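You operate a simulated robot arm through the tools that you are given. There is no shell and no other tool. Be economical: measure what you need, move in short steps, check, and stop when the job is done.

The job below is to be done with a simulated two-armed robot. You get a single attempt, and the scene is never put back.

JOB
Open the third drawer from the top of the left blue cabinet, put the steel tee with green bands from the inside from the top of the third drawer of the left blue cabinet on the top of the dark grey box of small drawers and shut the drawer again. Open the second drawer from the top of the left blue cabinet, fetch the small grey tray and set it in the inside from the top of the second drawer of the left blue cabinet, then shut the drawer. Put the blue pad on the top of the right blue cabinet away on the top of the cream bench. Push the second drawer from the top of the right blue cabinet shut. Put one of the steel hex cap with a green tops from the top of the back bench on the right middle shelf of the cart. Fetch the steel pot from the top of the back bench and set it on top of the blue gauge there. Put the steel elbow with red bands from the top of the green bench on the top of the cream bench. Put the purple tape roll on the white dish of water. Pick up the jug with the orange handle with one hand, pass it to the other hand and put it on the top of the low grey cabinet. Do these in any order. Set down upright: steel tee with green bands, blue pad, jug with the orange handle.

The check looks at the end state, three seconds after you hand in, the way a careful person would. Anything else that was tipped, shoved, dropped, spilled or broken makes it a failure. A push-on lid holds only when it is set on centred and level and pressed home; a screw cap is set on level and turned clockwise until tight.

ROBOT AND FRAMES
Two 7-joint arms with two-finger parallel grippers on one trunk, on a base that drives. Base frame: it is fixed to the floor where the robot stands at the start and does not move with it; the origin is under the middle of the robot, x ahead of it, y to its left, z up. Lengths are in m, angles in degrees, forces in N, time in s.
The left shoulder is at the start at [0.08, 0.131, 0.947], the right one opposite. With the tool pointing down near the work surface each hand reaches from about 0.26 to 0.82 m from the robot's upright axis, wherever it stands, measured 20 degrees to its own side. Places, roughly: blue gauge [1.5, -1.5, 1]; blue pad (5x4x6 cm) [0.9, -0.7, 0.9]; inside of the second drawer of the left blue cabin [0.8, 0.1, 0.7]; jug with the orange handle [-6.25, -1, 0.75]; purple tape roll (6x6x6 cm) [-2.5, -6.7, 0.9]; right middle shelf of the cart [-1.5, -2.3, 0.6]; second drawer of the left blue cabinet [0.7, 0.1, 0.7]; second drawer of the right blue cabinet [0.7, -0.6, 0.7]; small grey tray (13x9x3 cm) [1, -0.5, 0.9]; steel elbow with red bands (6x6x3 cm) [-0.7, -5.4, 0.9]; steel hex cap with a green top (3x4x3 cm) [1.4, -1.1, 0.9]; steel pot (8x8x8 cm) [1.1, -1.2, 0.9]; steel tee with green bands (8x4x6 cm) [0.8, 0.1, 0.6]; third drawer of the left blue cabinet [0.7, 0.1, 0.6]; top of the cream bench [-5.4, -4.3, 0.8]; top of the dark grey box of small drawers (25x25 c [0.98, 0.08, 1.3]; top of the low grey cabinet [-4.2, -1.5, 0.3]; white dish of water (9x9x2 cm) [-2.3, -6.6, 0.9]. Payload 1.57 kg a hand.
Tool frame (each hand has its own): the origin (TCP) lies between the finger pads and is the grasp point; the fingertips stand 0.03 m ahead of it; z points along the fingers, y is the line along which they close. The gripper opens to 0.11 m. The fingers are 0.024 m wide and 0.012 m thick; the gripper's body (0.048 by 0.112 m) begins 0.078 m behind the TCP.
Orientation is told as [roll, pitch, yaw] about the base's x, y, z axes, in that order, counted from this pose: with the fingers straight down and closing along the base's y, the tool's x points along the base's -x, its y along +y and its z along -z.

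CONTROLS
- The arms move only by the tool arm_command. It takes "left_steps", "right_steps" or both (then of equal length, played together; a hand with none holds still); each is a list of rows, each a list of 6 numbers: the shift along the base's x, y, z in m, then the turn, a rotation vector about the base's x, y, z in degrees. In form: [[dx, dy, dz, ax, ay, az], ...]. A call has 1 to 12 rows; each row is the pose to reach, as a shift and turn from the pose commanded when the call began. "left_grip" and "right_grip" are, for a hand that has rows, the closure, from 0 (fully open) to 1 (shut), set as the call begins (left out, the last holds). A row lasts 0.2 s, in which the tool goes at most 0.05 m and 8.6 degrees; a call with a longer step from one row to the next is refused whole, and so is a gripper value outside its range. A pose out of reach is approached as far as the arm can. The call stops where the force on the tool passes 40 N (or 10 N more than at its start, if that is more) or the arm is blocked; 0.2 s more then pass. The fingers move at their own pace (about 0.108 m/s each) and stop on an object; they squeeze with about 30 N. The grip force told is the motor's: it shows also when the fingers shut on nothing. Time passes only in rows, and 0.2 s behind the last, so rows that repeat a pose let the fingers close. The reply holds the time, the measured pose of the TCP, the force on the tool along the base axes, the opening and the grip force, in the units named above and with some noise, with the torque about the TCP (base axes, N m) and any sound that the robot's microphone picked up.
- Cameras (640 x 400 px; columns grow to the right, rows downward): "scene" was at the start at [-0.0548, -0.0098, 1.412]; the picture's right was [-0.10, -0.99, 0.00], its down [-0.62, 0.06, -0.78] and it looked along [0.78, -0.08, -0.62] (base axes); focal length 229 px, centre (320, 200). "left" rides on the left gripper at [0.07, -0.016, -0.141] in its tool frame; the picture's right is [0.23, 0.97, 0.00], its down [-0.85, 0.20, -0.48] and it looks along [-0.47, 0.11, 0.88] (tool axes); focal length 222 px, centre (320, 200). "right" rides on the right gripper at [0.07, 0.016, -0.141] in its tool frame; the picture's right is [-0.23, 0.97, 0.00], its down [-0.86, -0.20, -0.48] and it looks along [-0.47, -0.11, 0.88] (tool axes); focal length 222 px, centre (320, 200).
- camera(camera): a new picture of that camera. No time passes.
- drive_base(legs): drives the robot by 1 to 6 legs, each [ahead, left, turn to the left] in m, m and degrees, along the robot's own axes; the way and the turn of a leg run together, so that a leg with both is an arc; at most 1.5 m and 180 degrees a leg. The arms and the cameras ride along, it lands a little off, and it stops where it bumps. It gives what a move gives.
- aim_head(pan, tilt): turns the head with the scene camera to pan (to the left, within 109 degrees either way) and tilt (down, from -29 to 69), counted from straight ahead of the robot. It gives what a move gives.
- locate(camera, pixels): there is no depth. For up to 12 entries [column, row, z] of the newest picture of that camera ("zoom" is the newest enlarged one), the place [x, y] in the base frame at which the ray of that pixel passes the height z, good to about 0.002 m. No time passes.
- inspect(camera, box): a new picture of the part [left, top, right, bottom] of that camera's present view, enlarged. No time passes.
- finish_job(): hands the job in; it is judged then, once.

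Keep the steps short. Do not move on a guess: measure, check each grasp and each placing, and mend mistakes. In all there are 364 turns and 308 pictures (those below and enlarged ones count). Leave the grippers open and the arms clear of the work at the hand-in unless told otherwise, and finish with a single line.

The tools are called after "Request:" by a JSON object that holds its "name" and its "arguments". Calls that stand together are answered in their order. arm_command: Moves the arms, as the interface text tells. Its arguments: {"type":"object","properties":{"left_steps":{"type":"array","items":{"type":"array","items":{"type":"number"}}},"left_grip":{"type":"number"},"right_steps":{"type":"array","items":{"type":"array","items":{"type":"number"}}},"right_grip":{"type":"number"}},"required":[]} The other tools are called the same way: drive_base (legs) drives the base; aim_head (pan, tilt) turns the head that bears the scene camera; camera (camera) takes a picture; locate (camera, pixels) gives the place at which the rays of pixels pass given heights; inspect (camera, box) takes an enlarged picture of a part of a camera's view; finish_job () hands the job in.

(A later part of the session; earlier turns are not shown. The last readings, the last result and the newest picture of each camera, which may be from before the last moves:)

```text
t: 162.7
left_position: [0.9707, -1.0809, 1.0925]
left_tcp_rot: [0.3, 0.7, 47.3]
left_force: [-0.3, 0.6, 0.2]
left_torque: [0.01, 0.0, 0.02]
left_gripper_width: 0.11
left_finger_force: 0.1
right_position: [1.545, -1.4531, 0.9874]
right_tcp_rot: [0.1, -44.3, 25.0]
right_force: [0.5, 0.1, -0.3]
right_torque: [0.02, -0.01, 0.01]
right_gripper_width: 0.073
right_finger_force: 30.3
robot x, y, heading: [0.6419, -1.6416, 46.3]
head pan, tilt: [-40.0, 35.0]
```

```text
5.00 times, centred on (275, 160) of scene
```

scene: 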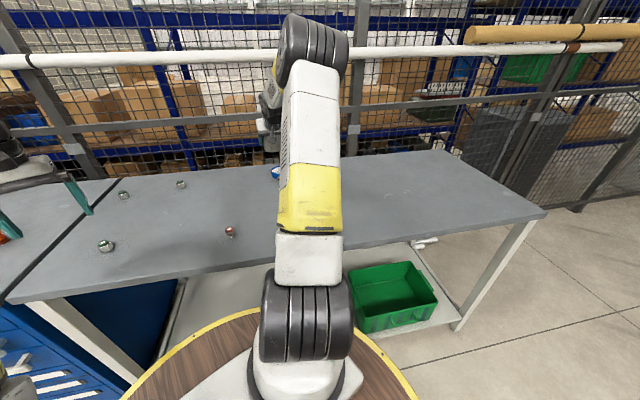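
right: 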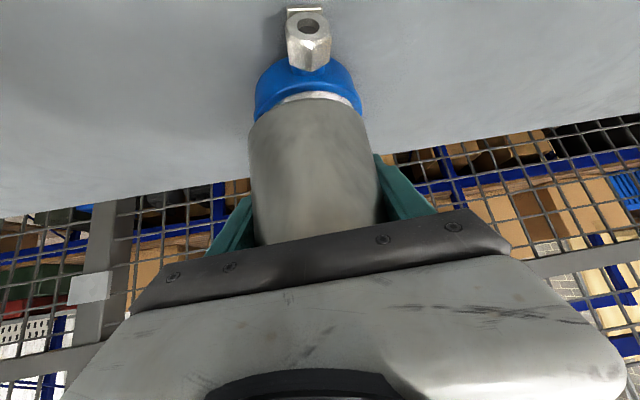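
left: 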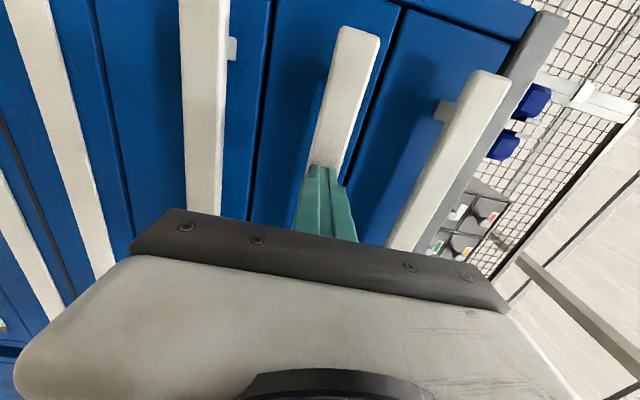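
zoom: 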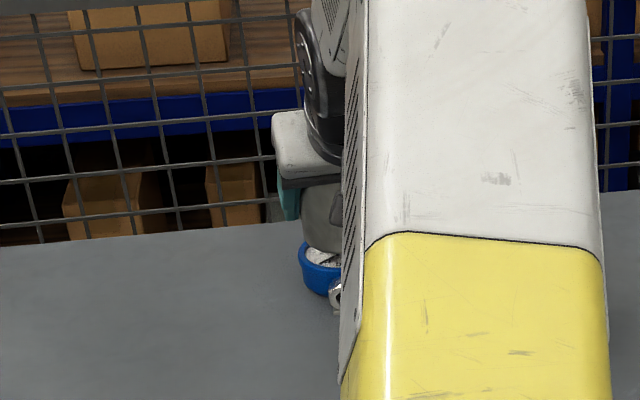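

Aligned laterally. I lower in 6 mm steps to contact.

Request:
{"name": "arm_command", "arguments": {"right_steps": [[0, 0, -0.008, 0, 0, 0], [0, 0, -0.014, 0, 0, 0], [0, 0, -0.019, 0, 0, 0], [0, 0, -0.024, 0, 0, 0], [0, 0, -0.029, 0, 0, 0], [0, 0, -0.034, 0, 0, 0]]}}

Request:
{"name": "camera", "arguments": {"camera": "right"}}

Request:
{"name": "inspect", "arguments": {"camera": "scene", "box": [220, 120, 330, 200]}}

```text
t: 164.1
left_position: [0.9707, -1.0813, 1.0928]
left_tcp_rot: [0.4, 0.7, 47.3]
left_force: [0.2, -0.8, 0.1]
left_torque: [0.01, -0.02, -0.01]
left_gripper_width: 0.11
left_finger_force: 0.1
right_position: [1.5471, -1.4526, 0.9606]
right_tcp_rot: [0.1, -45.3, 25.0]
right_force: [3.5, -0.3, 3.9]
right_torque: [-0.06, -0.07, 0.05]
right_gripper_width: 0.072
right_finger_force: 30.4
robot x, y, heading: [0.6379, -1.6398, 45.9]
head pan, tilt: [-40.0, 35.0]
stopped in row 6 (right hand): the force on the tool passed its limit at 43 N (the readings are from after the stop); the commanded pose is now the measured one
```

```text
183 pictures are left
```

right: 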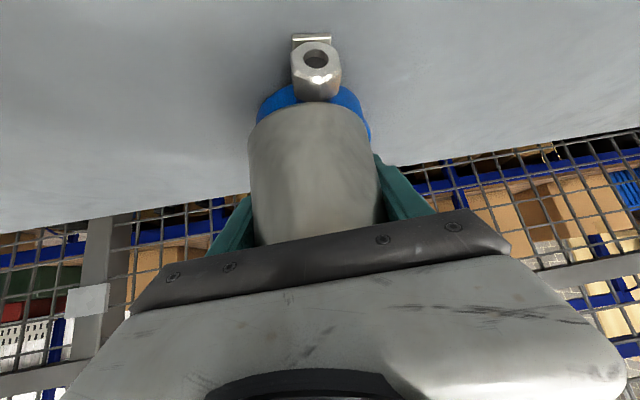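

```text
5.00 times, centred on (275, 160) of scene
```

zoom: 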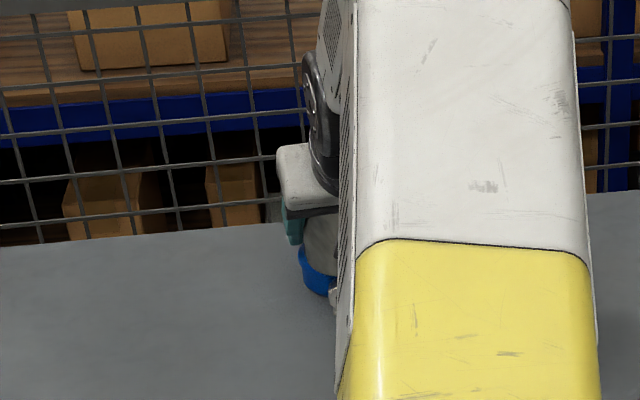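

The pot sits on the gauge. I open and withdraw along the tool axis.

Request:
{"name": "arm_command", "arguments": {"right_steps": [[0, 0, 0, 0, 0, 0], [0, 0, 0, 0, 0, 0], [0, 0, 0, 0, 0, 0], [-0.015, -0.007, 0.017, 0, 0, 0], [-0.038, -0.018, 0.042, 0, 0, 0], [-0.062, -0.029, 0.068, 0, 0, 0], [-0.09, -0.042, 0.098, 0, 0, 0], [-0.11, -0.052, 0.12, 0, 0, 0]], "right_grip": 0}}

Request:
{"name": "camera", "arguments": {"camera": "right"}}

Request:
{"name": "inspect", "arguments": {"camera": "scene", "box": [220, 120, 330, 200]}}

```text
t: 165.9
left_position: [0.9717, -1.0809, 1.0931]
left_tcp_rot: [0.3, 0.8, 47.3]
left_force: [0.0, -0.1, -0.5]
left_torque: [0.0, 0.02, 0.02]
left_gripper_width: 0.1101
left_finger_force: 0.1
right_position: [1.4359, -1.506, 1.0791]
right_tcp_rot: [-0.1, -45.0, 25.0]
right_force: [0.3, 0.2, 0.5]
right_torque: [-0.02, 0.0, -0.01]
right_gripper_width: 0.1101
right_finger_force: 0.1
robot x, y, heading: [0.6413, -1.6435, 46.3]
head pan, tilt: [-40.0, 35.0]
```

```text
181 pictures are left
```

right: 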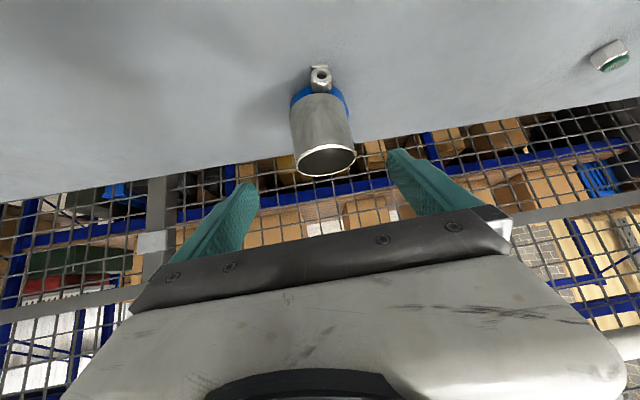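

```text
5.00 times, centred on (275, 160) of scene
```

zoom: 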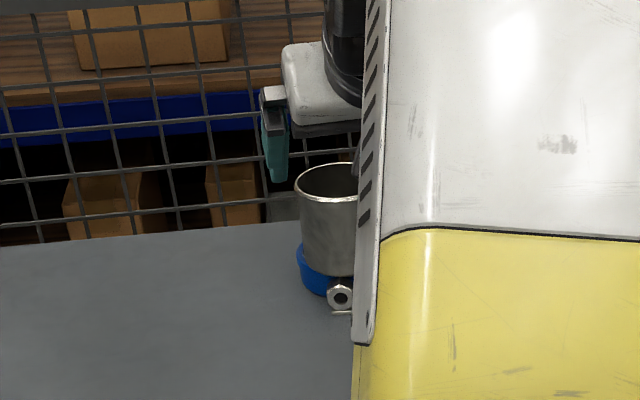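

The pot stands on the gauge. Next a green-topped hex cap (right hand) and the blue pad (left hand). I retract the right hand and tilt it back to vertical, then drive.

Request:
{"name": "arm_command", "arguments": {"right_steps": [[-0.03, -0.015, 0.02, 0, 0, 0], [-0.06, -0.03, 0.04, -3.2, 6.8, 0], [-0.09, -0.04, 0.06, -6.3, 13.6, 0], [-0.12, -0.05, 0.06, -9.5, 20.4, 0], [-0.15, -0.06, 0.06, -12.7, 27.2, 0], [-0.18, -0.07, 0.06, -15.8, 34, 0], [-0.2, -0.08, 0.06, -19, 40.8, 0]]}}

Request:
{"name": "drive_base", "arguments": {"legs": [[0.25, 0.59, 0], [0, 0, -29]]}}

Request:
{"name": "aim_head", "arguments": {"pan": 0, "tilt": 40}}

Request:
{"name": "camera", "arguments": {"camera": "scene"}}

```text
t: 167.5
left_position: [0.9698, -1.0804, 1.0934]
left_tcp_rot: [0.1, 0.7, 47.3]
left_force: [-0.1, 0.0, -0.4]
left_torque: [-0.01, -0.01, 0.0]
left_gripper_width: 0.1099
left_finger_force: 0.0
right_position: [1.2355, -1.5866, 1.1394]
right_tcp_rot: [0.0, 0.1, 25.1]
right_force: [-0.5, 0.7, 0.3]
right_torque: [0.01, 0.0, 0.0]
right_gripper_width: 0.11
right_finger_force: 0.0
robot x, y, heading: [0.6412, -1.6423, 46.0]
head pan, tilt: [-40.0, 35.0]
```

```text
t: 172.6
left_position: [0.9568, -0.7345, 1.0928]
left_tcp_rot: [0.2, 0.6, 17.6]
left_force: [0.9, 0.9, -0.2]
left_torque: [-0.01, -0.03, 0.02]
left_gripper_width: 0.1101
left_finger_force: 0.0
right_position: [0.9369, -1.3053, 1.1402]
right_tcp_rot: [0.1, -0.1, -4.8]
right_force: [0.9, 0.1, -0.6]
right_torque: [0.01, 0.0, 0.03]
right_gripper_width: 0.1101
right_finger_force: 0.0
robot x, y, heading: [0.3899, -1.0613, 16.4]
head pan, tilt: [-40.0, 35.0]
```

```text
t: 173.6
left_position: [0.9575, -0.7344, 1.0923]
left_tcp_rot: [0.2, 0.8, 17.6]
left_force: [0.0, -1.4, -0.2]
left_torque: [-0.02, -0.02, 0.01]
left_gripper_width: 0.1103
left_finger_force: 0.0
right_position: [0.9362, -1.3061, 1.1407]
right_tcp_rot: [0.1, -0.1, -4.7]
right_force: [0.0, 0.7, 0.3]
right_torque: [-0.02, 0.02, 0.0]
right_gripper_width: 0.1103
right_finger_force: 0.0
robot x, y, heading: [0.3932, -1.0559, 16.3]
head pan, tilt: [0.0, 40.0]
```

```text
179 pictures are left
```

scene: 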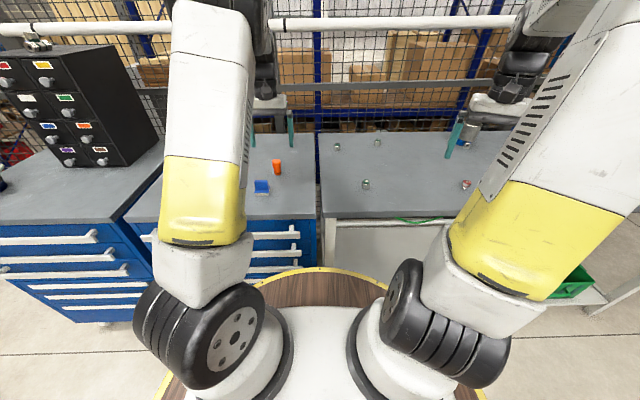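

Pad and cap are placed symmetrically. I enlarge both.

Request:
{"name": "inspect", "arguments": {"camera": "scene", "box": [245, 140, 385, 210]}}

Request:
{"name": "camera", "arguments": {"camera": "left"}}

Request:
{"name": "camera", "arguments": {"camera": "right"}}

```text
4.57 times, centred on (315, 175) of scene
```

zoom: 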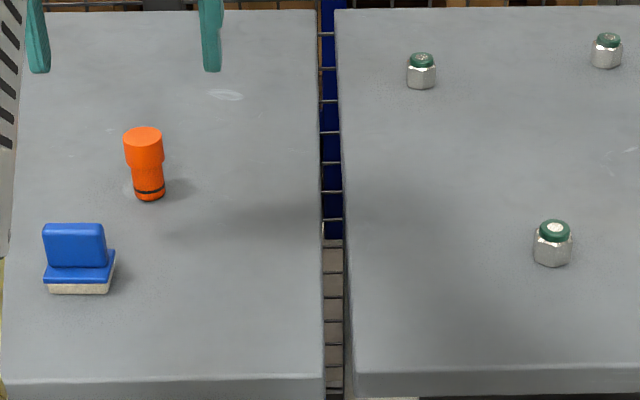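

```text
177 pictures are left
```

left: 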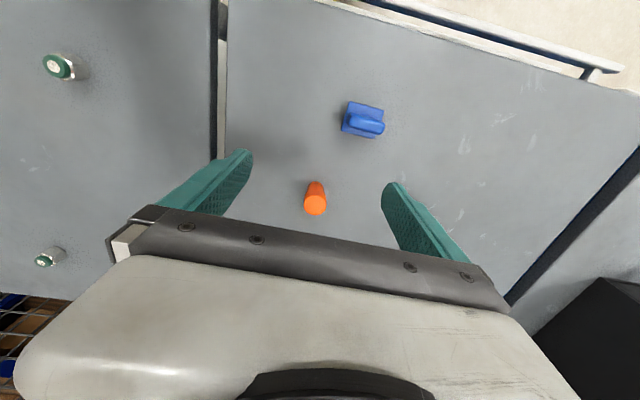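

```text
176 pictures are left
```

right: 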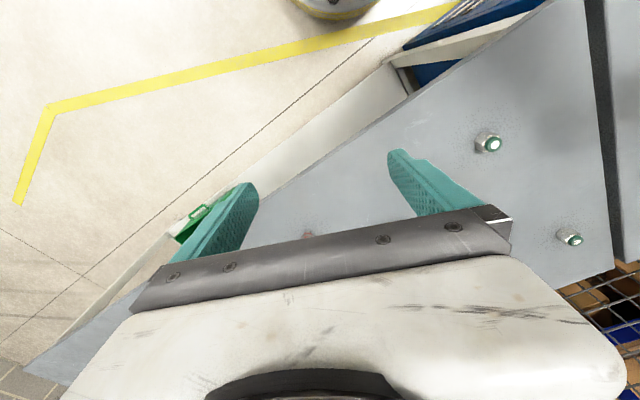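

Request:
{"name": "locate", "arguments": {"camera": "left", "pixels": [[349, 122, 0.955], [386, 124, 0.955], [367, 123, 0.955], [342, 128, 0.92], [384, 106, 0.92], [58, 66, 0.93], [315, 205, 0.985]]}}

Request:
{"name": "locate", "arguments": {"camera": "right", "pixels": [[493, 143, 0.93], [484, 146, 0.905]]}}

Request:
{"name": "locate", "arguments": {"camera": "zoom", "pixels": [[555, 227, 0.93], [550, 262, 0.9], [74, 228, 0.96], [78, 293, 0.9], [43, 293, 0.9], [110, 293, 0.9]]}}

```text
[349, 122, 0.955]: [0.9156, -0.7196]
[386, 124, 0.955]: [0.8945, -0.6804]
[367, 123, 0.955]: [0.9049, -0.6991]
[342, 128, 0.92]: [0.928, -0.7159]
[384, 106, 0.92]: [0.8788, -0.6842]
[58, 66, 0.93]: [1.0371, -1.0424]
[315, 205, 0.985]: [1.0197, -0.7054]
```

```text
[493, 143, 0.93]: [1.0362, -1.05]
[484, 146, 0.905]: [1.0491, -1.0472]
```

```text
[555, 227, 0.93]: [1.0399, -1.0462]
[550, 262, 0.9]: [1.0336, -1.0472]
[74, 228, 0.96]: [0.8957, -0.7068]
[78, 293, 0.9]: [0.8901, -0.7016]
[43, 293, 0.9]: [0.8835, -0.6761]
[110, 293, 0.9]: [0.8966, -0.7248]
```

I move both hands above their targets: left over the pad (0.903,-0.699), right over the cap (1.04,-1.047).

Request:
{"name": "arm_command", "arguments": {"left_steps": [[-0.008, 0.005, 0, 0, 0, 0], [-0.016, 0.01, -0.005, 0, 0, 0], [-0.024, 0.015, -0.01, 0, 0, 0], [-0.032, 0.02, -0.02, 0, 0, 0], [-0.04, 0.025, -0.03, 0, 0, 0], [-0.048, 0.03, -0.04, 0, 0, 0], [-0.0545, 0.035, -0.05, 0, 0, 0]], "right_steps": [[0.015, 0.037, -0.013, 0, 0, 3], [0.03, 0.074, -0.026, 0, 0, 6], [0.045, 0.111, -0.039, 0, 0, 9], [0.06, 0.148, -0.052, 0, 0, 12], [0.075, 0.185, -0.065, 0, 0, 15], [0.09, 0.222, -0.078, 0, 0, 18], [0.104, 0.259, -0.09, 0, 0, 21]]}}

Request:
{"name": "camera", "arguments": {"camera": "left"}}

Request:
{"name": "camera", "arguments": {"camera": "right"}}

```text
t: 175.2
left_position: [0.9027, -0.7016, 1.0433]
left_tcp_rot: [0.3, 0.6, 17.5]
left_force: [0.7, 0.5, -0.5]
left_torque: [0.08, 0.03, -0.01]
left_gripper_width: 0.1099
left_finger_force: 0.0
right_position: [1.04, -1.0479, 1.0514]
right_tcp_rot: [0.1, 0.0, 16.3]
right_force: [-0.3, -0.3, 0.7]
right_torque: [0.06, 0.01, 0.01]
right_gripper_width: 0.1096
right_finger_force: 0.0
robot x, y, heading: [0.3923, -1.056, 16.2]
head pan, tilt: [0.0, 40.0]
```

```text
175 pictures are left
```

left: 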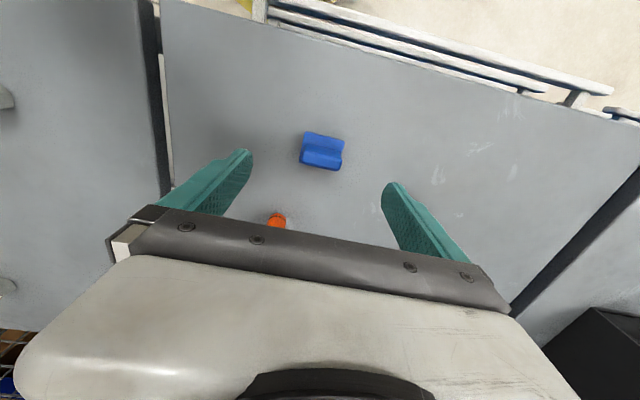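

```text
174 pictures are left
```

right: 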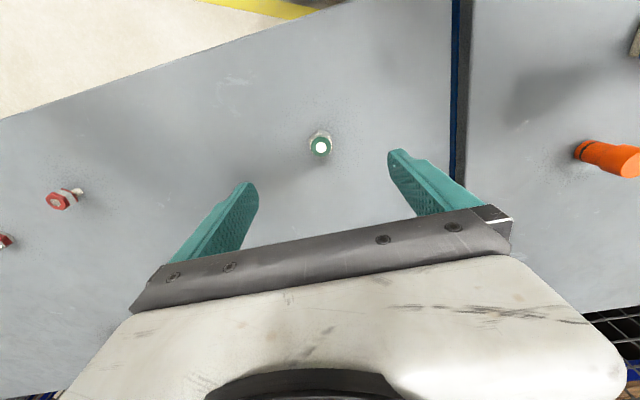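

Request:
{"name": "inspect", "arguments": {"camera": "left", "box": [270, 110, 380, 190]}}

Request:
{"name": "inspect", "arguments": {"camera": "right", "box": [280, 115, 360, 175]}}

```text
5.00 times, centred on (325, 150) of left
```

zoom: 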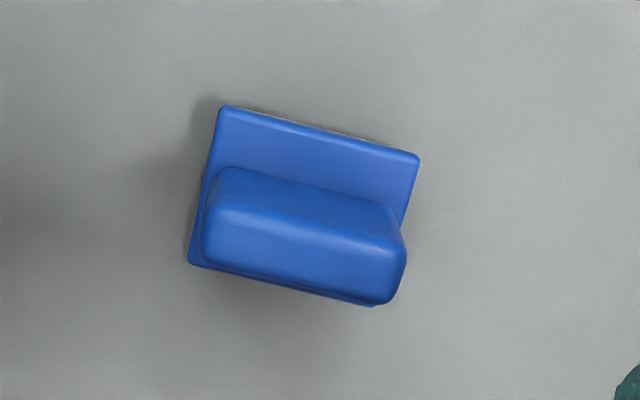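

```text
6.67 times, centred on (320, 145) of right
```

zoom: 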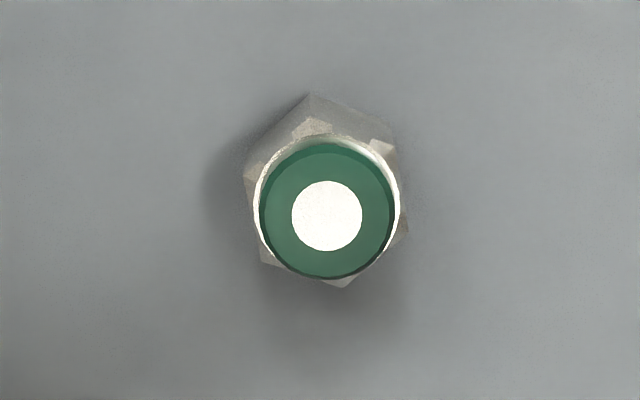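

Both are well aligned with the tools. I lower both hands: left to 0.938, right to 0.935.

Request:
{"name": "arm_command", "arguments": {"left_steps": [[0, 0, -0.03, 0, 0, 0], [0, 0, -0.06, 0, 0, 0], [0, 0, -0.085, 0, 0, 0], [0, 0, -0.097, 0, 0, 0], [0, 0, -0.104, 0, 0, 0]], "right_steps": [[0, 0, -0.035, 0, 0, 0], [0, 0, -0.07, 0, 0, 0], [0, 0, -0.095, 0, 0, 0], [0, 0, -0.108, 0, 0, 0], [0, 0, -0.115, 0, 0, 0]]}}

Request:
{"name": "camera", "arguments": {"camera": "left"}}

Request:
{"name": "camera", "arguments": {"camera": "right"}}

```text
t: 176.4
left_position: [0.9043, -0.7023, 0.9391]
left_tcp_rot: [0.3, 0.7, 17.6]
left_force: [0.7, -0.8, -0.4]
left_torque: [0.0, -0.03, 0.0]
left_gripper_width: 0.1103
left_finger_force: 0.0
right_position: [1.0405, -1.0488, 0.9344]
right_tcp_rot: [0.1, -0.1, 16.3]
right_force: [0.7, -0.1, 0.2]
right_torque: [0.0, -0.01, -0.01]
right_gripper_width: 0.11
right_finger_force: 0.0
robot x, y, heading: [0.3944, -1.0584, 16.2]
head pan, tilt: [0.0, 40.0]
```

```text
171 pictures are left
```

left: 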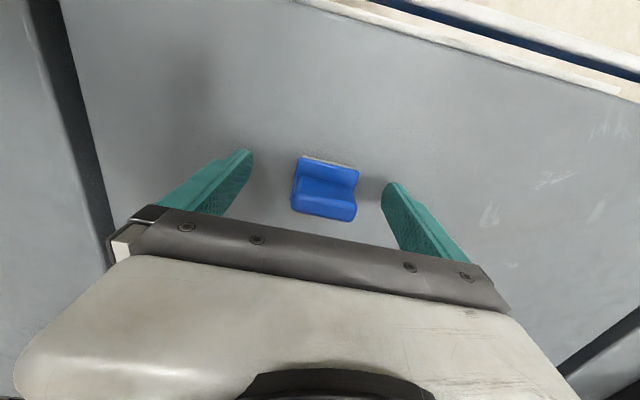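

```text
170 pictures are left
```

right: 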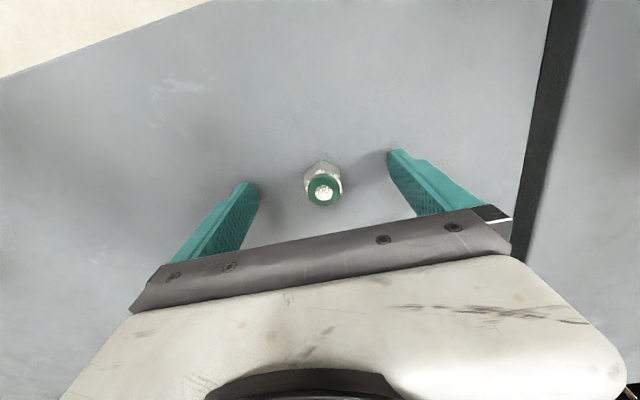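

Both centred; close both grippers.

Request:
{"name": "arm_command", "arguments": {"left_steps": [[0, 0, 0, 0, 0, 0], [0, 0, 0, 0, 0, 0], [0, 0, 0, 0, 0, 0], [0, 0, 0, 0, 0, 0], [0, 0, 0.04, 0, 0, 0], [0, 0, 0.09, 0, 0, 0]], "right_steps": [[0, 0, 0, 0, 0, 0], [0, 0, 0, 0, 0, 0], [0, 0, 0, 0, 0, 0], [0, 0, 0, 0, 0, 0], [0, 0, 0.04, 0, 0, 0], [0, 0, 0.09, 0, 0, 0]], "left_grip": 1, "right_grip": 1}}

Request:
{"name": "camera", "arguments": {"camera": "left"}}

Request:
{"name": "camera", "arguments": {"camera": "right"}}

```text
t: 177.8
left_position: [0.9046, -0.6983, 1.031]
left_tcp_rot: [0.2, 0.7, 17.5]
left_force: [0.6, 0.6, -0.6]
left_torque: [0.0, 0.09, 0.0]
left_gripper_width: 0.0489
left_finger_force: 30.2
right_position: [1.0394, -1.0482, 1.0232]
right_tcp_rot: [0.0, 0.0, 16.4]
right_force: [0.7, 0.3, -0.9]
right_torque: [-0.02, 0.03, -0.02]
right_gripper_width: 0.0277
right_finger_force: 30.2
robot x, y, heading: [0.3912, -1.0602, 16.2]
head pan, tilt: [0.0, 40.0]
```

```text
169 pictures are left
```

left: 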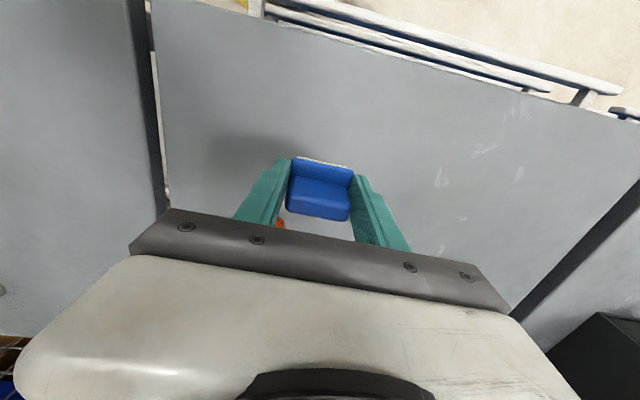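

```text
168 pictures are left
```

right: 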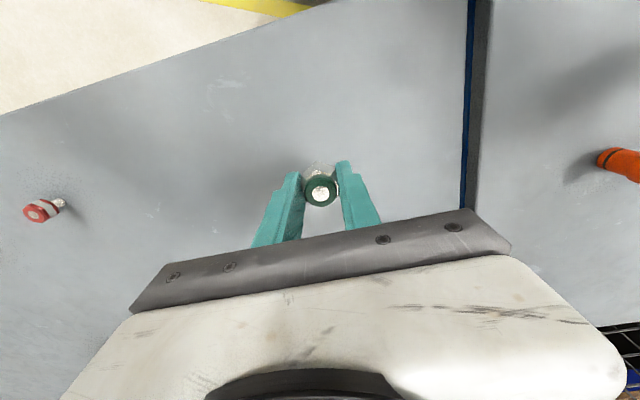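

Both held (49 mm and 28 mm). I back off 0.7 m and look around toward the cart.

Request:
{"name": "drive_base", "arguments": {"legs": [[-0.7, 0, 0], [0, 0, -90]]}}

Request:
{"name": "aim_head", "arguments": {"pan": -40, "tilt": 15}}

Request:
{"name": "camera", "arguments": {"camera": "scene"}}

```text
t: 185.4
left_position: [0.0821, -1.7578, 1.0324]
left_tcp_rot: [0.3, 0.7, -72.4]
left_force: [-0.3, 0.0, -1.4]
left_torque: [0.0, 0.0, -0.01]
left_gripper_width: 0.049
left_finger_force: 29.7
right_position: [-0.2668, -1.8935, 1.0231]
right_tcp_rot: [0.1, 0.0, -73.7]
right_force: [0.7, 0.6, 0.0]
right_torque: [0.0, 0.01, -0.02]
right_gripper_width: 0.0275
right_finger_force: 30.2
robot x, y, heading: [-0.2786, -1.25, -73.5]
head pan, tilt: [0.0, 40.0]
```

```text
t: 186.5
left_position: [0.0817, -1.7571, 1.0326]
left_tcp_rot: [0.1, 0.7, -72.3]
left_force: [0.3, 0.0, -0.9]
left_torque: [-0.01, -0.01, 0.02]
left_gripper_width: 0.0489
left_finger_force: 30.1
right_position: [-0.2665, -1.8952, 1.023]
right_tcp_rot: [0.1, -0.1, -73.7]
right_force: [0.2, -0.5, -0.7]
right_torque: [0.01, 0.0, -0.03]
right_gripper_width: 0.0277
right_finger_force: 30.4
robot x, y, heading: [-0.2785, -1.2468, -73.7]
head pan, tilt: [-40.0, 15.0]
```

```text
167 pictures are left
```

scene: 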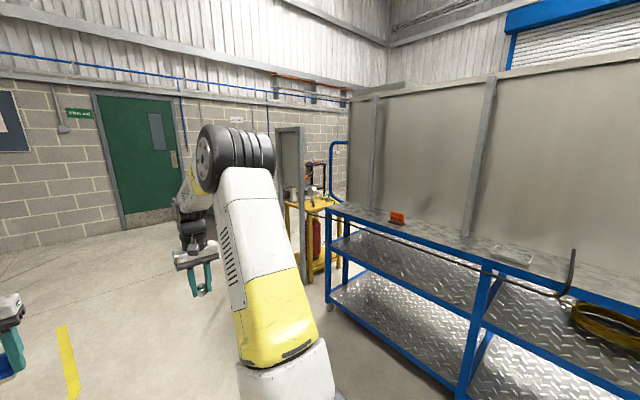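

Request:
{"name": "aim_head", "arguments": {"pan": -85, "tilt": 25}}

Request:
{"name": "camera", "arguments": {"camera": "scene"}}

```text
t: 187.6
left_position: [0.0822, -1.7581, 1.0324]
left_tcp_rot: [0.1, 0.7, -72.4]
left_force: [-0.5, 0.3, -1.4]
left_torque: [-0.03, 0.0, 0.03]
left_gripper_width: 0.0489
left_finger_force: 29.7
right_position: [-0.267, -1.8937, 1.023]
right_tcp_rot: [0.0, -0.1, -73.6]
right_force: [0.3, 0.7, 0.0]
right_torque: [0.02, -0.02, 0.02]
right_gripper_width: 0.0276
right_finger_force: 30.0
robot x, y, heading: [-0.2825, -1.248, -73.7]
head pan, tilt: [-85.0, 25.0]
```

```text
166 pictures are left
```

scene: 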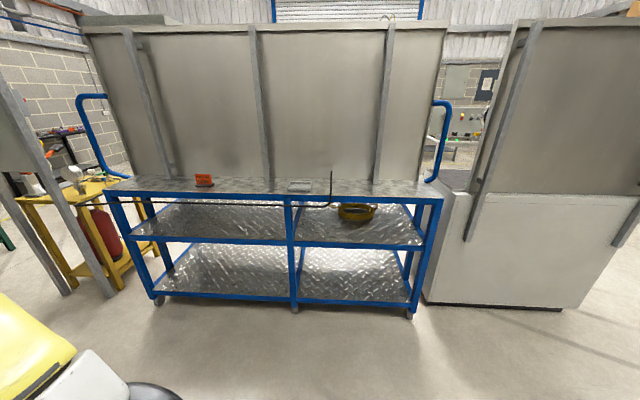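

The cart stands to the right: the right middle shelf holds a yellow coil at (356,212). I locate the shelf edges.

Request:
{"name": "inspect", "arguments": {"camera": "scene", "box": [270, 165, 450, 275]}}

Request:
{"name": "locate", "arguments": {"camera": "scene", "pixels": [[291, 241, 0.6], [424, 246, 0.6], [318, 225, 0.6], [400, 228, 0.6], [356, 218, 0.6], [292, 195, 0.88], [443, 200, 0.88], [108, 190, 0.88], [130, 236, 0.6]]}}

```text
3.56 times, centred on (360, 220) of scene
```

zoom: 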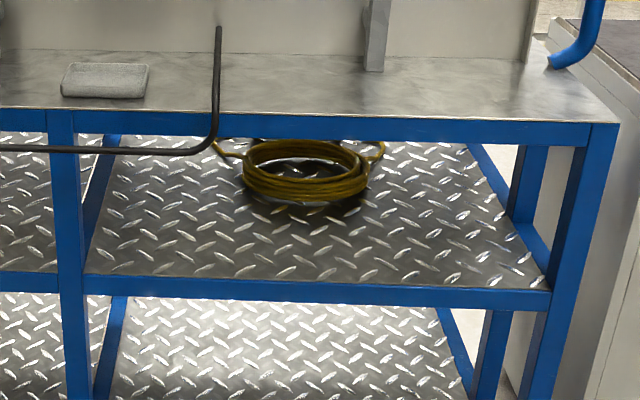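

```text
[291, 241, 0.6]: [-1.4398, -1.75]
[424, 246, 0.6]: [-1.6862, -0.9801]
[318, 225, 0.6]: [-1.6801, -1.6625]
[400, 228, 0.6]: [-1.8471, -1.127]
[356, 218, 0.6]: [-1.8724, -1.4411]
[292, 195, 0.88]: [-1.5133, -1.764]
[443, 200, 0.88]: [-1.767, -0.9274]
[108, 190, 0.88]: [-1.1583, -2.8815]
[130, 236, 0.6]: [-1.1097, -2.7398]
```

By coordinates, (-1.5,-2.3) is the bay that looks left from here (the cart's own right). A black rod runs along its front; I drive closer, facing it at 0.85 m.

Request:
{"name": "drive_base", "arguments": {"legs": [[0.647, -0.387, 0], [0, 0, -88]]}}

Request:
{"name": "aim_head", "arguments": {"pan": 0, "tilt": 30}}

Request:
{"name": "camera", "arguments": {"camera": "scene"}}

```text
t: 195.6
left_position: [-0.9583, -2.3548, 1.0326]
left_tcp_rot: [0.3, 0.7, -161.8]
left_force: [0.4, 0.8, -0.8]
left_torque: [-0.02, 0.0, 0.03]
left_gripper_width: 0.0494
left_finger_force: 29.7
right_position: [-1.099, -2.008, 1.0231]
right_tcp_rot: [0.2, -0.1, -163.1]
right_force: [0.3, -0.3, -1.3]
right_torque: [0.0, 0.0, -0.01]
right_gripper_width: 0.0273
right_finger_force: 29.9
robot x, y, heading: [-0.4512, -1.9903, -163.3]
head pan, tilt: [-85.0, 25.0]
```

```text
t: 197.2
left_position: [-0.9595, -2.3567, 1.0319]
left_tcp_rot: [0.3, 0.8, -161.8]
left_force: [-0.1, 0.0, -0.5]
left_torque: [0.04, 0.01, 0.01]
left_gripper_width: 0.0491
left_finger_force: 30.2
right_position: [-1.0989, -2.0078, 1.0237]
right_tcp_rot: [0.1, -0.2, -163.1]
right_force: [1.3, -0.7, -1.1]
right_torque: [0.0, -0.04, -0.03]
right_gripper_width: 0.0274
right_finger_force: 29.8
robot x, y, heading: [-0.4513, -1.9919, -163.1]
head pan, tilt: [0.0, 30.0]
```

```text
164 pictures are left
```

scene: 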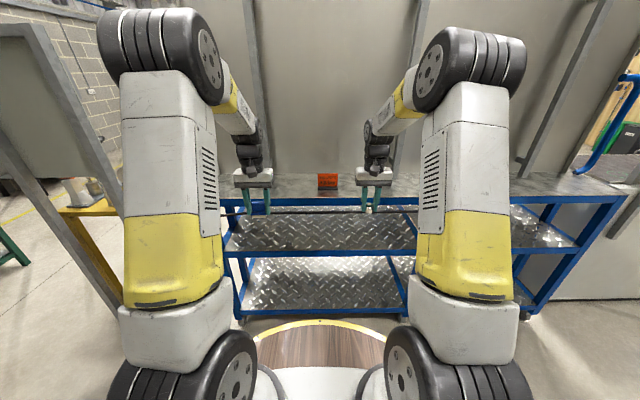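

Request:
{"name": "inspect", "arguments": {"camera": "scene", "box": [215, 160, 430, 280]}}

Request:
{"name": "camera", "arguments": {"camera": "right"}}

```text
2.98 times, centred on (322, 220) of scene
```

zoom: 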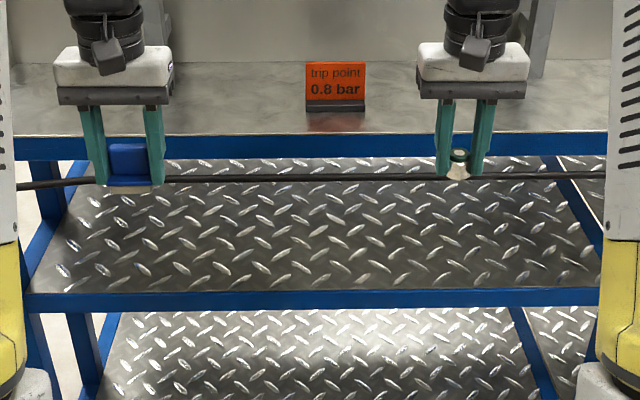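

```text
162 pictures are left
```

right: 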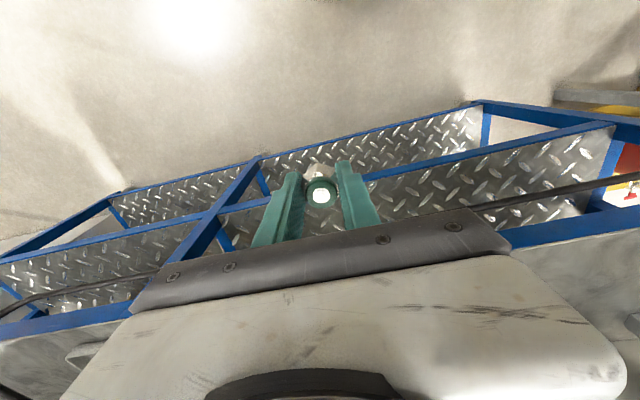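

Request:
{"name": "locate", "arguments": {"camera": "zoom", "pixels": [[300, 178, 0.85], [300, 178, 0.75], [300, 148, 0.88], [300, 148, 0.85], [300, 298, 0.6], [300, 298, 0.58], [300, 155, 0.6], [575, 180, 0.75], [45, 300, 0.6], [600, 292, 0.6]]}}

Request:
{"name": "locate", "arguments": {"camera": "right", "pixels": [[560, 193, 0.85], [560, 193, 0.75], [560, 193, 0.65], [580, 228, 0.88], [580, 228, 0.85], [450, 155, 0.6], [450, 155, 0.62]]}}

```text
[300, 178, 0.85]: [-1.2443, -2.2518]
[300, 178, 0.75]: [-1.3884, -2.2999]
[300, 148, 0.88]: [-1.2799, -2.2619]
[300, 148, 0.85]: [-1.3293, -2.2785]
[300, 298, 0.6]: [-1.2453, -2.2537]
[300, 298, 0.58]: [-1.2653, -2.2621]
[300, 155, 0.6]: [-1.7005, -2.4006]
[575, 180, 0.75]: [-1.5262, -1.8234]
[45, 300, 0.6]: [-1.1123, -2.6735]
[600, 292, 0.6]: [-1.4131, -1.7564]
```

```text
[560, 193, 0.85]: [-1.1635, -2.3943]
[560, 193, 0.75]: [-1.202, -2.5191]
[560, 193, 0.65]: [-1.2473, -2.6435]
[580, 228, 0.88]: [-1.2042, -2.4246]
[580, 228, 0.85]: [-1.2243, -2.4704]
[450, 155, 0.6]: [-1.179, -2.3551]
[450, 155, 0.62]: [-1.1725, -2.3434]
```

The rod runs at about rail height in front of the cart. To place under the top shelf I need a flat tool, so I'll set the cap on the cart's top briefly and regrasp it at 60° tilt. I drive 0.22 ahead and bring the right hand over the top.

Request:
{"name": "drive_base", "arguments": {"legs": [[0.22, 0, 0]]}}

Request:
{"name": "arm_command", "arguments": {"right_steps": [[-0.038, -0.012, 0, 0, 0, 0], [-0.076, -0.024, -0.02, 0, 0, 0], [-0.08, -0.025, -0.05, 0, 0, 0]]}}

Request:
{"name": "camera", "arguments": {"camera": "right"}}

Request:
{"name": "camera", "arguments": {"camera": "scene"}}

```text
t: 198.8
left_position: [-1.172, -2.419, 1.0306]
left_tcp_rot: [0.4, 0.8, -161.9]
left_force: [0.2, 0.0, -0.3]
left_torque: [-0.01, -0.02, 0.01]
left_gripper_width: 0.0488
left_finger_force: 30.4
right_position: [-1.3122, -2.0704, 1.0232]
right_tcp_rot: [0.1, -0.1, -163.3]
right_force: [0.4, -0.8, -0.5]
right_torque: [0.01, -0.02, 0.04]
right_gripper_width: 0.0273
right_finger_force: 29.9
robot x, y, heading: [-0.6641, -2.0548, -163.2]
head pan, tilt: [0.0, 30.0]
```

```text
t: 199.6
left_position: [-1.1712, -2.4192, 1.0327]
left_tcp_rot: [0.2, 0.7, -162.0]
left_force: [0.4, 0.3, -0.9]
left_torque: [0.02, 0.0, 0.04]
left_gripper_width: 0.049
left_finger_force: 29.8
right_position: [-1.3922, -2.0949, 0.9803]
right_tcp_rot: [0.1, -0.6, -163.2]
right_force: [5.7, 0.3, 35.2]
right_torque: [0.56, -0.32, -0.01]
right_gripper_width: 0.0276
right_finger_force: 30.5
robot x, y, heading: [-0.6628, -2.0509, -163.5]
head pan, tilt: [0.0, 30.0]
```

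```text
161 pictures are left
```

right: 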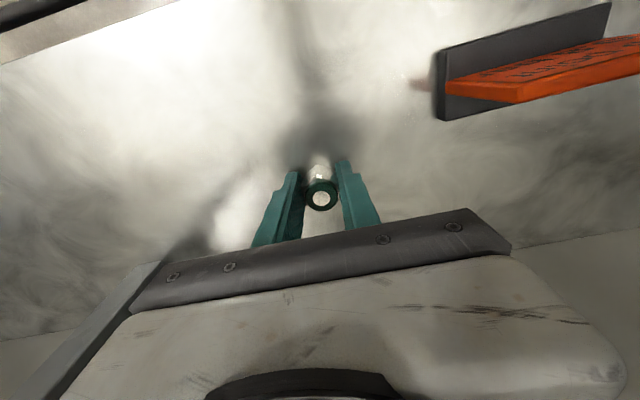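

```text
160 pictures are left
```

scene: 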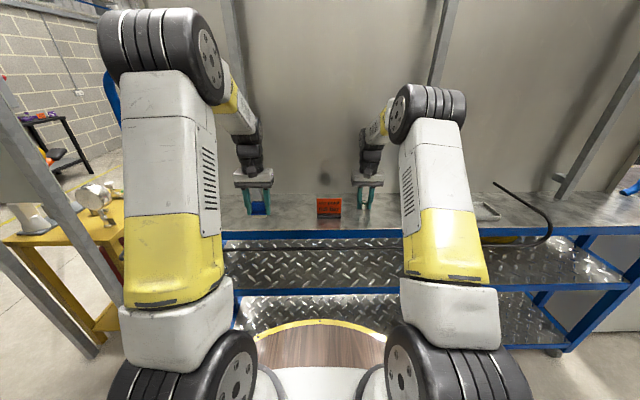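

The cap already touches the top (surface ≈0.945). I open, tilt the tool 60° about the cap and look.

Request:
{"name": "arm_command", "arguments": {"right_steps": [[0, 0, 0.001, 0, 0, 0], [0, 0, 0.001, 0, 0, 0], [0, 0, 0.002, -2.2, 7.2, 0], [0, 0, 0.002, -4.3, 14.4, 0], [0, 0, 0.002, -6.5, 21.5, 0], [0, 0, 0.002, -8.7, 28.7, 0], [0, 0, 0.002, -10.8, 35.9, 0], [0, 0, 0.002, -13, 43.1, 0], [0, 0, 0.001, -15.1, 50.3, 0], [0, 0, 0, -17.3, 57.4, 0]], "right_grip": 0.4}}

Request:
{"name": "camera", "arguments": {"camera": "right"}}

```text
t: 200.0
left_position: [-1.1724, -2.4195, 1.0311]
left_tcp_rot: [0.2, 0.8, -161.9]
left_force: [0.4, -0.5, -0.3]
left_torque: [0.0, -0.01, -0.01]
left_gripper_width: 0.0488
left_finger_force: 29.3
right_position: [-1.3898, -2.103, 0.9802]
right_tcp_rot: [0.6, -0.6, -162.9]
right_force: [0.3, -4.8, 6.5]
right_torque: [0.13, 0.02, -0.01]
right_gripper_width: 0.0619
right_finger_force: 0.0
robot x, y, heading: [-0.6638, -2.0552, -163.2]
head pan, tilt: [0.0, 30.0]
stopped in row 1 (right hand): the force on the tool passed its limit at 47 N (the readings are from after the stop); the commanded pose is now the measured one
```

```text
159 pictures are left
```

right: 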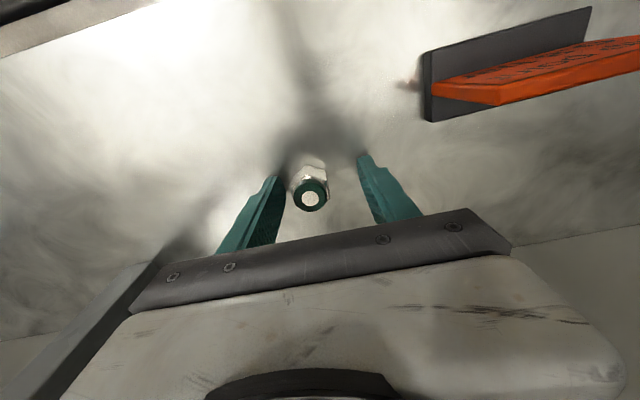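

Cap stands free. I tilt now.

Request:
{"name": "arm_command", "arguments": {"right_steps": [[0, 0, 0.006, 0, 0, 0], [0, 0, 0.006, -2.2, 7.2, 0], [0, 0, 0.006, -4.3, 14.4, 0], [0, 0, 0.005, -6.5, 21.5, 0], [0, 0, 0.004, -8.7, 28.7, 0], [0, 0, 0.003, -10.8, 35.9, 0], [0, 0, 0.001, -13, 43.1, 0], [0, 0, -0.002, -15.1, 50.3, 0], [0, 0, -0.004, -17.3, 57.4, 0]]}}

Request:
{"name": "camera", "arguments": {"camera": "right"}}

```text
t: 202.0
left_position: [-1.1713, -2.4201, 1.0313]
left_tcp_rot: [0.3, 0.7, -161.9]
left_force: [-0.2, 0.0, -0.8]
left_torque: [0.01, -0.01, -0.03]
left_gripper_width: 0.0491
left_finger_force: 30.1
right_position: [-1.3915, -2.1012, 0.9754]
right_tcp_rot: [0.1, -60.5, -162.7]
right_force: [21.1, 5.8, 18.0]
right_torque: [0.75, -0.04, -0.78]
right_gripper_width: 0.0655
right_finger_force: 0.1
robot x, y, heading: [-0.6641, -2.0549, -163.0]
head pan, tilt: [0.0, 30.0]
```

```text
158 pictures are left
```

right: 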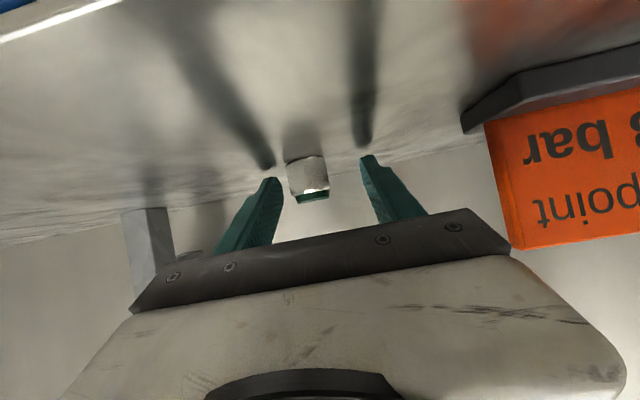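

Tips press the surface slightly; I raise 4 mm, shift 6 mm, and close.

Request:
{"name": "arm_command", "arguments": {"right_steps": [[0, 0, 0.004, 0, 0, 0], [-0.002, 0.006, 0.004, 0, 0, 0], [-0.002, 0.006, 0.004, 0, 0, 0], [-0.002, 0.006, 0.004, 0, 0, 0]], "right_grip": 1}}

Request:
{"name": "camera", "arguments": {"camera": "right"}}

```text
t: 203.0
left_position: [-1.1721, -2.4191, 1.0321]
left_tcp_rot: [0.3, 0.7, -161.9]
left_force: [-0.3, 0.2, -0.1]
left_torque: [0.0, 0.0, 0.01]
left_gripper_width: 0.049
left_finger_force: 30.1
right_position: [-1.3941, -2.0969, 0.9781]
right_tcp_rot: [0.3, -60.3, -162.8]
right_force: [-0.4, 0.0, -0.5]
right_torque: [0.02, -0.01, -0.01]
right_gripper_width: 0.0276
right_finger_force: 29.8
robot x, y, heading: [-0.6654, -2.0539, -163.0]
head pan, tilt: [0.0, 30.0]
```

```text
157 pictures are left
```

right: 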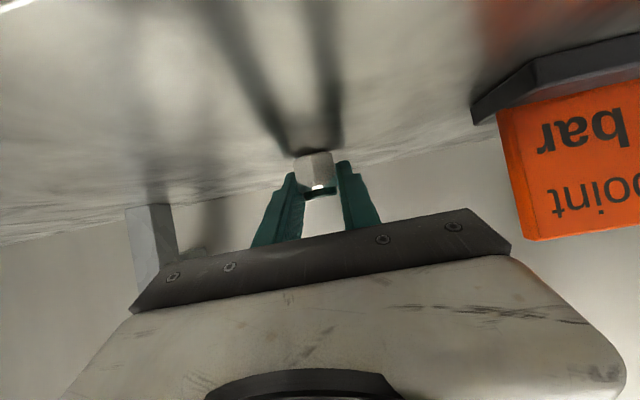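

Cap regripped. I lift 5 cm, back the base 0.27 m, then lower to 0.74 in front of the middle shelf.

Request:
{"name": "arm_command", "arguments": {"right_steps": [[0, 0, 0.03, 0, 0, 0], [0, 0, 0.06, 0, 0, 0]]}}

Request:
{"name": "drive_base", "arguments": {"legs": [[-0.27, 0, 0]]}}

Request:
{"name": "arm_command", "arguments": {"right_steps": [[0.01, 0.003, -0.04, 0, 0, 0], [0.01, 0.003, -0.085, 0, 0, 0], [0.01, 0.003, -0.13, 0, 0, 0], [0.01, 0.003, -0.175, 0, 0, 0], [0.01, 0.003, -0.22, 0, 0, 0], [0.01, 0.003, -0.26, 0, 0, 0], [0.01, 0.003, -0.295, 0, 0, 0]]}}

Request:
{"name": "camera", "arguments": {"camera": "right"}}

Request:
{"name": "camera", "arguments": {"camera": "scene"}}

```text
t: 203.6
left_position: [-1.1714, -2.4199, 1.0318]
left_tcp_rot: [0.2, 0.8, -161.9]
left_force: [-0.6, -0.5, -0.4]
left_torque: [0.01, -0.03, 0.01]
left_gripper_width: 0.049
left_finger_force: 30.0
right_position: [-1.3961, -2.0947, 1.0397]
right_tcp_rot: [0.2, -60.3, -162.8]
right_force: [0.3, 0.0, -0.9]
right_torque: [0.02, -0.03, 0.0]
right_gripper_width: 0.0274
right_finger_force: 29.7
robot x, y, heading: [-0.6658, -2.0558, -163.2]
head pan, tilt: [0.0, 30.0]
```

```text
t: 205.6
left_position: [-0.904, -2.3409, 1.0321]
left_tcp_rot: [0.4, 0.9, -161.7]
left_force: [0.7, 0.3, -0.9]
left_torque: [0.01, -0.01, 0.01]
left_gripper_width: 0.049
left_finger_force: 30.3
right_position: [-1.1298, -2.0173, 1.0391]
right_tcp_rot: [0.1, -60.3, -162.5]
right_force: [-0.3, 0.0, -0.6]
right_torque: [-0.06, -0.01, -0.03]
right_gripper_width: 0.0276
right_finger_force: 29.8
robot x, y, heading: [-0.3982, -1.9747, -163.0]
head pan, tilt: [0.0, 30.0]
```

```text
t: 207.2
left_position: [-0.9042, -2.3405, 1.0325]
left_tcp_rot: [0.3, 0.7, -161.8]
left_force: [0.5, 0.3, -0.5]
left_torque: [-0.02, 0.02, 0.0]
left_gripper_width: 0.0492
left_finger_force: 29.8
right_position: [-1.12, -2.0148, 0.7449]
right_tcp_rot: [0.2, -60.3, -162.6]
right_force: [0.0, 0.1, -1.9]
right_torque: [-0.02, 0.01, -0.04]
right_gripper_width: 0.0276
right_finger_force: 29.9
robot x, y, heading: [-0.3969, -1.9762, -162.8]
head pan, tilt: [0.0, 30.0]
```

```text
156 pictures are left
```

right: 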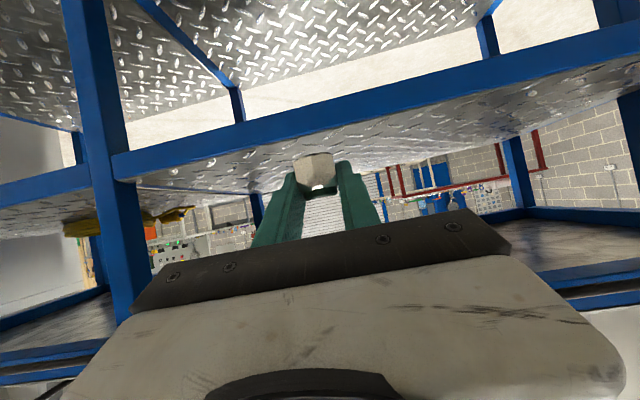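

```text
155 pictures are left
```

scene: 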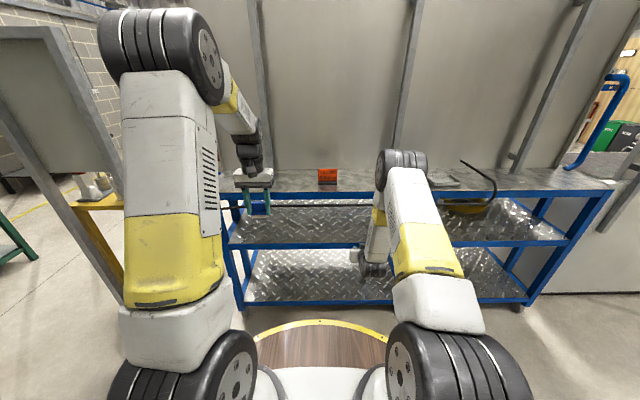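

Request:
{"name": "locate", "arguments": {"camera": "right", "pixels": [[400, 128, 0.6], [400, 128, 0.63], [400, 128, 0.66], [400, 128, 0.69], [400, 88, 0.6], [400, 88, 0.63], [120, 170, 0.63], [120, 170, 0.66]]}}

```text
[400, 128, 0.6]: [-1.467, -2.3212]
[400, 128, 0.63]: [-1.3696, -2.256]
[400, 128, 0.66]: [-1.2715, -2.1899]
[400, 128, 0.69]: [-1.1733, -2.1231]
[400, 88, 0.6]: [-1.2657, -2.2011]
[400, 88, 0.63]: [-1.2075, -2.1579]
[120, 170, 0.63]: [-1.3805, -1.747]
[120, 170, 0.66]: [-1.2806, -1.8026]
```

The middle shelf's rail top is at about 0.667. With the cap's bottom at 0.712 I can slide in. I drive 0.18 ahead and check.

Request:
{"name": "drive_base", "arguments": {"legs": [[0.18, 0, 0]]}}

Request:
{"name": "camera", "arguments": {"camera": "right"}}

Request:
{"name": "inspect", "arguments": {"camera": "scene", "box": [220, 160, 440, 290]}}

```text
t: 208.7
left_position: [-1.0787, -2.3919, 1.0333]
left_tcp_rot: [0.3, 0.8, -161.8]
left_force: [-0.3, 0.7, -0.8]
left_torque: [-0.01, 0.02, -0.03]
left_gripper_width: 0.0489
left_finger_force: 29.7
right_position: [-1.2926, -2.0651, 0.7451]
right_tcp_rot: [0.2, -60.5, -162.8]
right_force: [0.2, -0.2, -0.9]
right_torque: [-0.01, -0.02, 0.03]
right_gripper_width: 0.0274
right_finger_force: 30.2
robot x, y, heading: [-0.5693, -2.0244, -163.1]
head pan, tilt: [0.0, 30.0]
```

```text
154 pictures are left
```

right: 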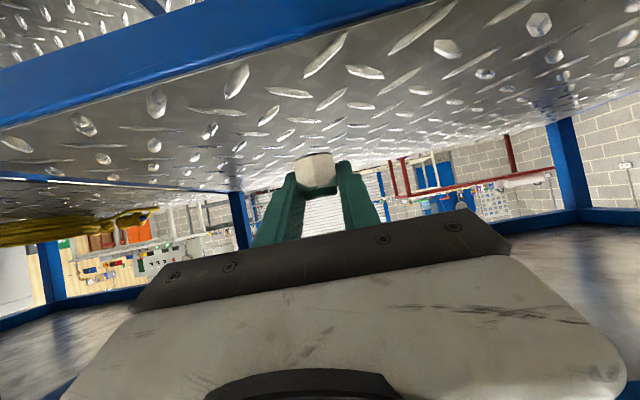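

```text
2.91 times, centred on (330, 225) of scene
```

zoom: 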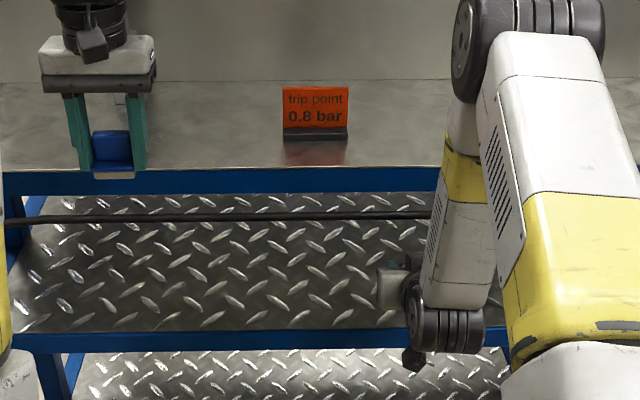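

Clear. I move the cap 0.075 further in and lower to contact.

Request:
{"name": "arm_command", "arguments": {"right_steps": [[-0.036, -0.012, 0, 0, 0, 0], [-0.071, -0.024, 0, 0, 0, 0], [-0.071, -0.024, -0.015, 0, 0, 0], [-0.071, -0.024, -0.025, 0, 0, 0], [-0.071, -0.024, -0.033, 0, 0, 0], [-0.071, -0.024, -0.041, 0, 0, 0], [-0.071, -0.024, -0.049, 0, 0, 0], [-0.071, -0.024, -0.057, 0, 0, 0], [-0.071, -0.024, -0.065, 0, 0, 0]]}}

Request:
{"name": "camera", "arguments": {"camera": "right"}}

```text
t: 210.7
left_position: [-1.0777, -2.3908, 1.0316]
left_tcp_rot: [0.3, 0.8, -161.9]
left_force: [-0.1, 0.3, -0.2]
left_torque: [0.01, 0.0, 0.01]
left_gripper_width: 0.049
left_finger_force: 30.1
right_position: [-1.3633, -2.0906, 0.68]
right_tcp_rot: [0.2, -60.3, -162.7]
right_force: [-0.6, 0.2, -0.9]
right_torque: [-0.03, 0.01, 0.0]
right_gripper_width: 0.0278
right_finger_force: 29.6
robot x, y, heading: [-0.5719, -2.0268, -163.3]
head pan, tilt: [0.0, 30.0]
```

```text
152 pictures are left
```

right: 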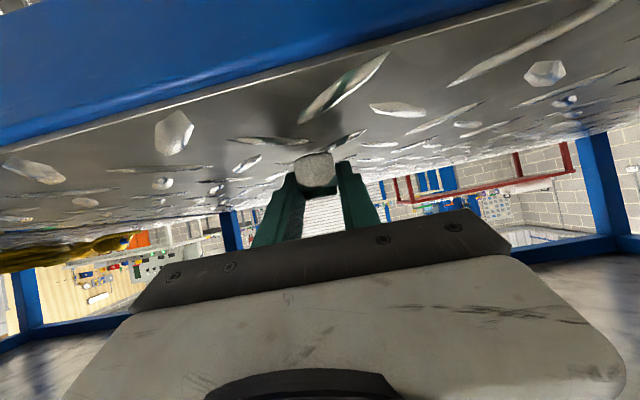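

No contact yet at 0.68; I continue in 4 mm steps.

Request:
{"name": "arm_command", "arguments": {"right_steps": [[0, 0, -0.004, 0, 0, 0], [0, 0, -0.008, 0, 0, 0], [0, 0, -0.012, 0, 0, 0], [0, 0, -0.016, 0, 0, 0], [0, 0, -0.02, 0, 0, 0], [0, 0, -0.024, 0, 0, 0]]}}

Request:
{"name": "camera", "arguments": {"camera": "right"}}

```text
t: 211.5
left_position: [-1.078, -2.3914, 1.0316]
left_tcp_rot: [0.2, 0.6, -161.9]
left_force: [0.1, -0.4, 0.1]
left_torque: [0.01, 0.01, 0.0]
left_gripper_width: 0.0491
left_finger_force: 30.2
right_position: [-1.3667, -2.0919, 0.6761]
right_tcp_rot: [0.0, -61.2, -162.6]
right_force: [-1.4, -1.2, 4.4]
right_torque: [0.05, 0.16, 0.05]
right_gripper_width: 0.0277
right_finger_force: 30.3
robot x, y, heading: [-0.5718, -2.0248, -162.8]
head pan, tilt: [0.0, 30.0]
stopped in row 4 (right hand): the force on the tool passed its limit at 45 N (the readings are from after the stop); the commanded pose is now the measured one
```

```text
151 pictures are left
```

right: 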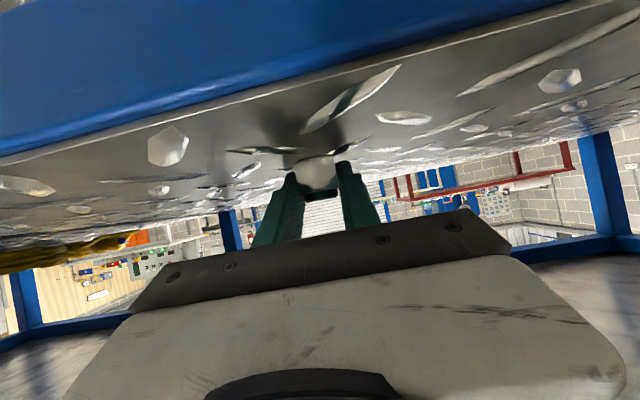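

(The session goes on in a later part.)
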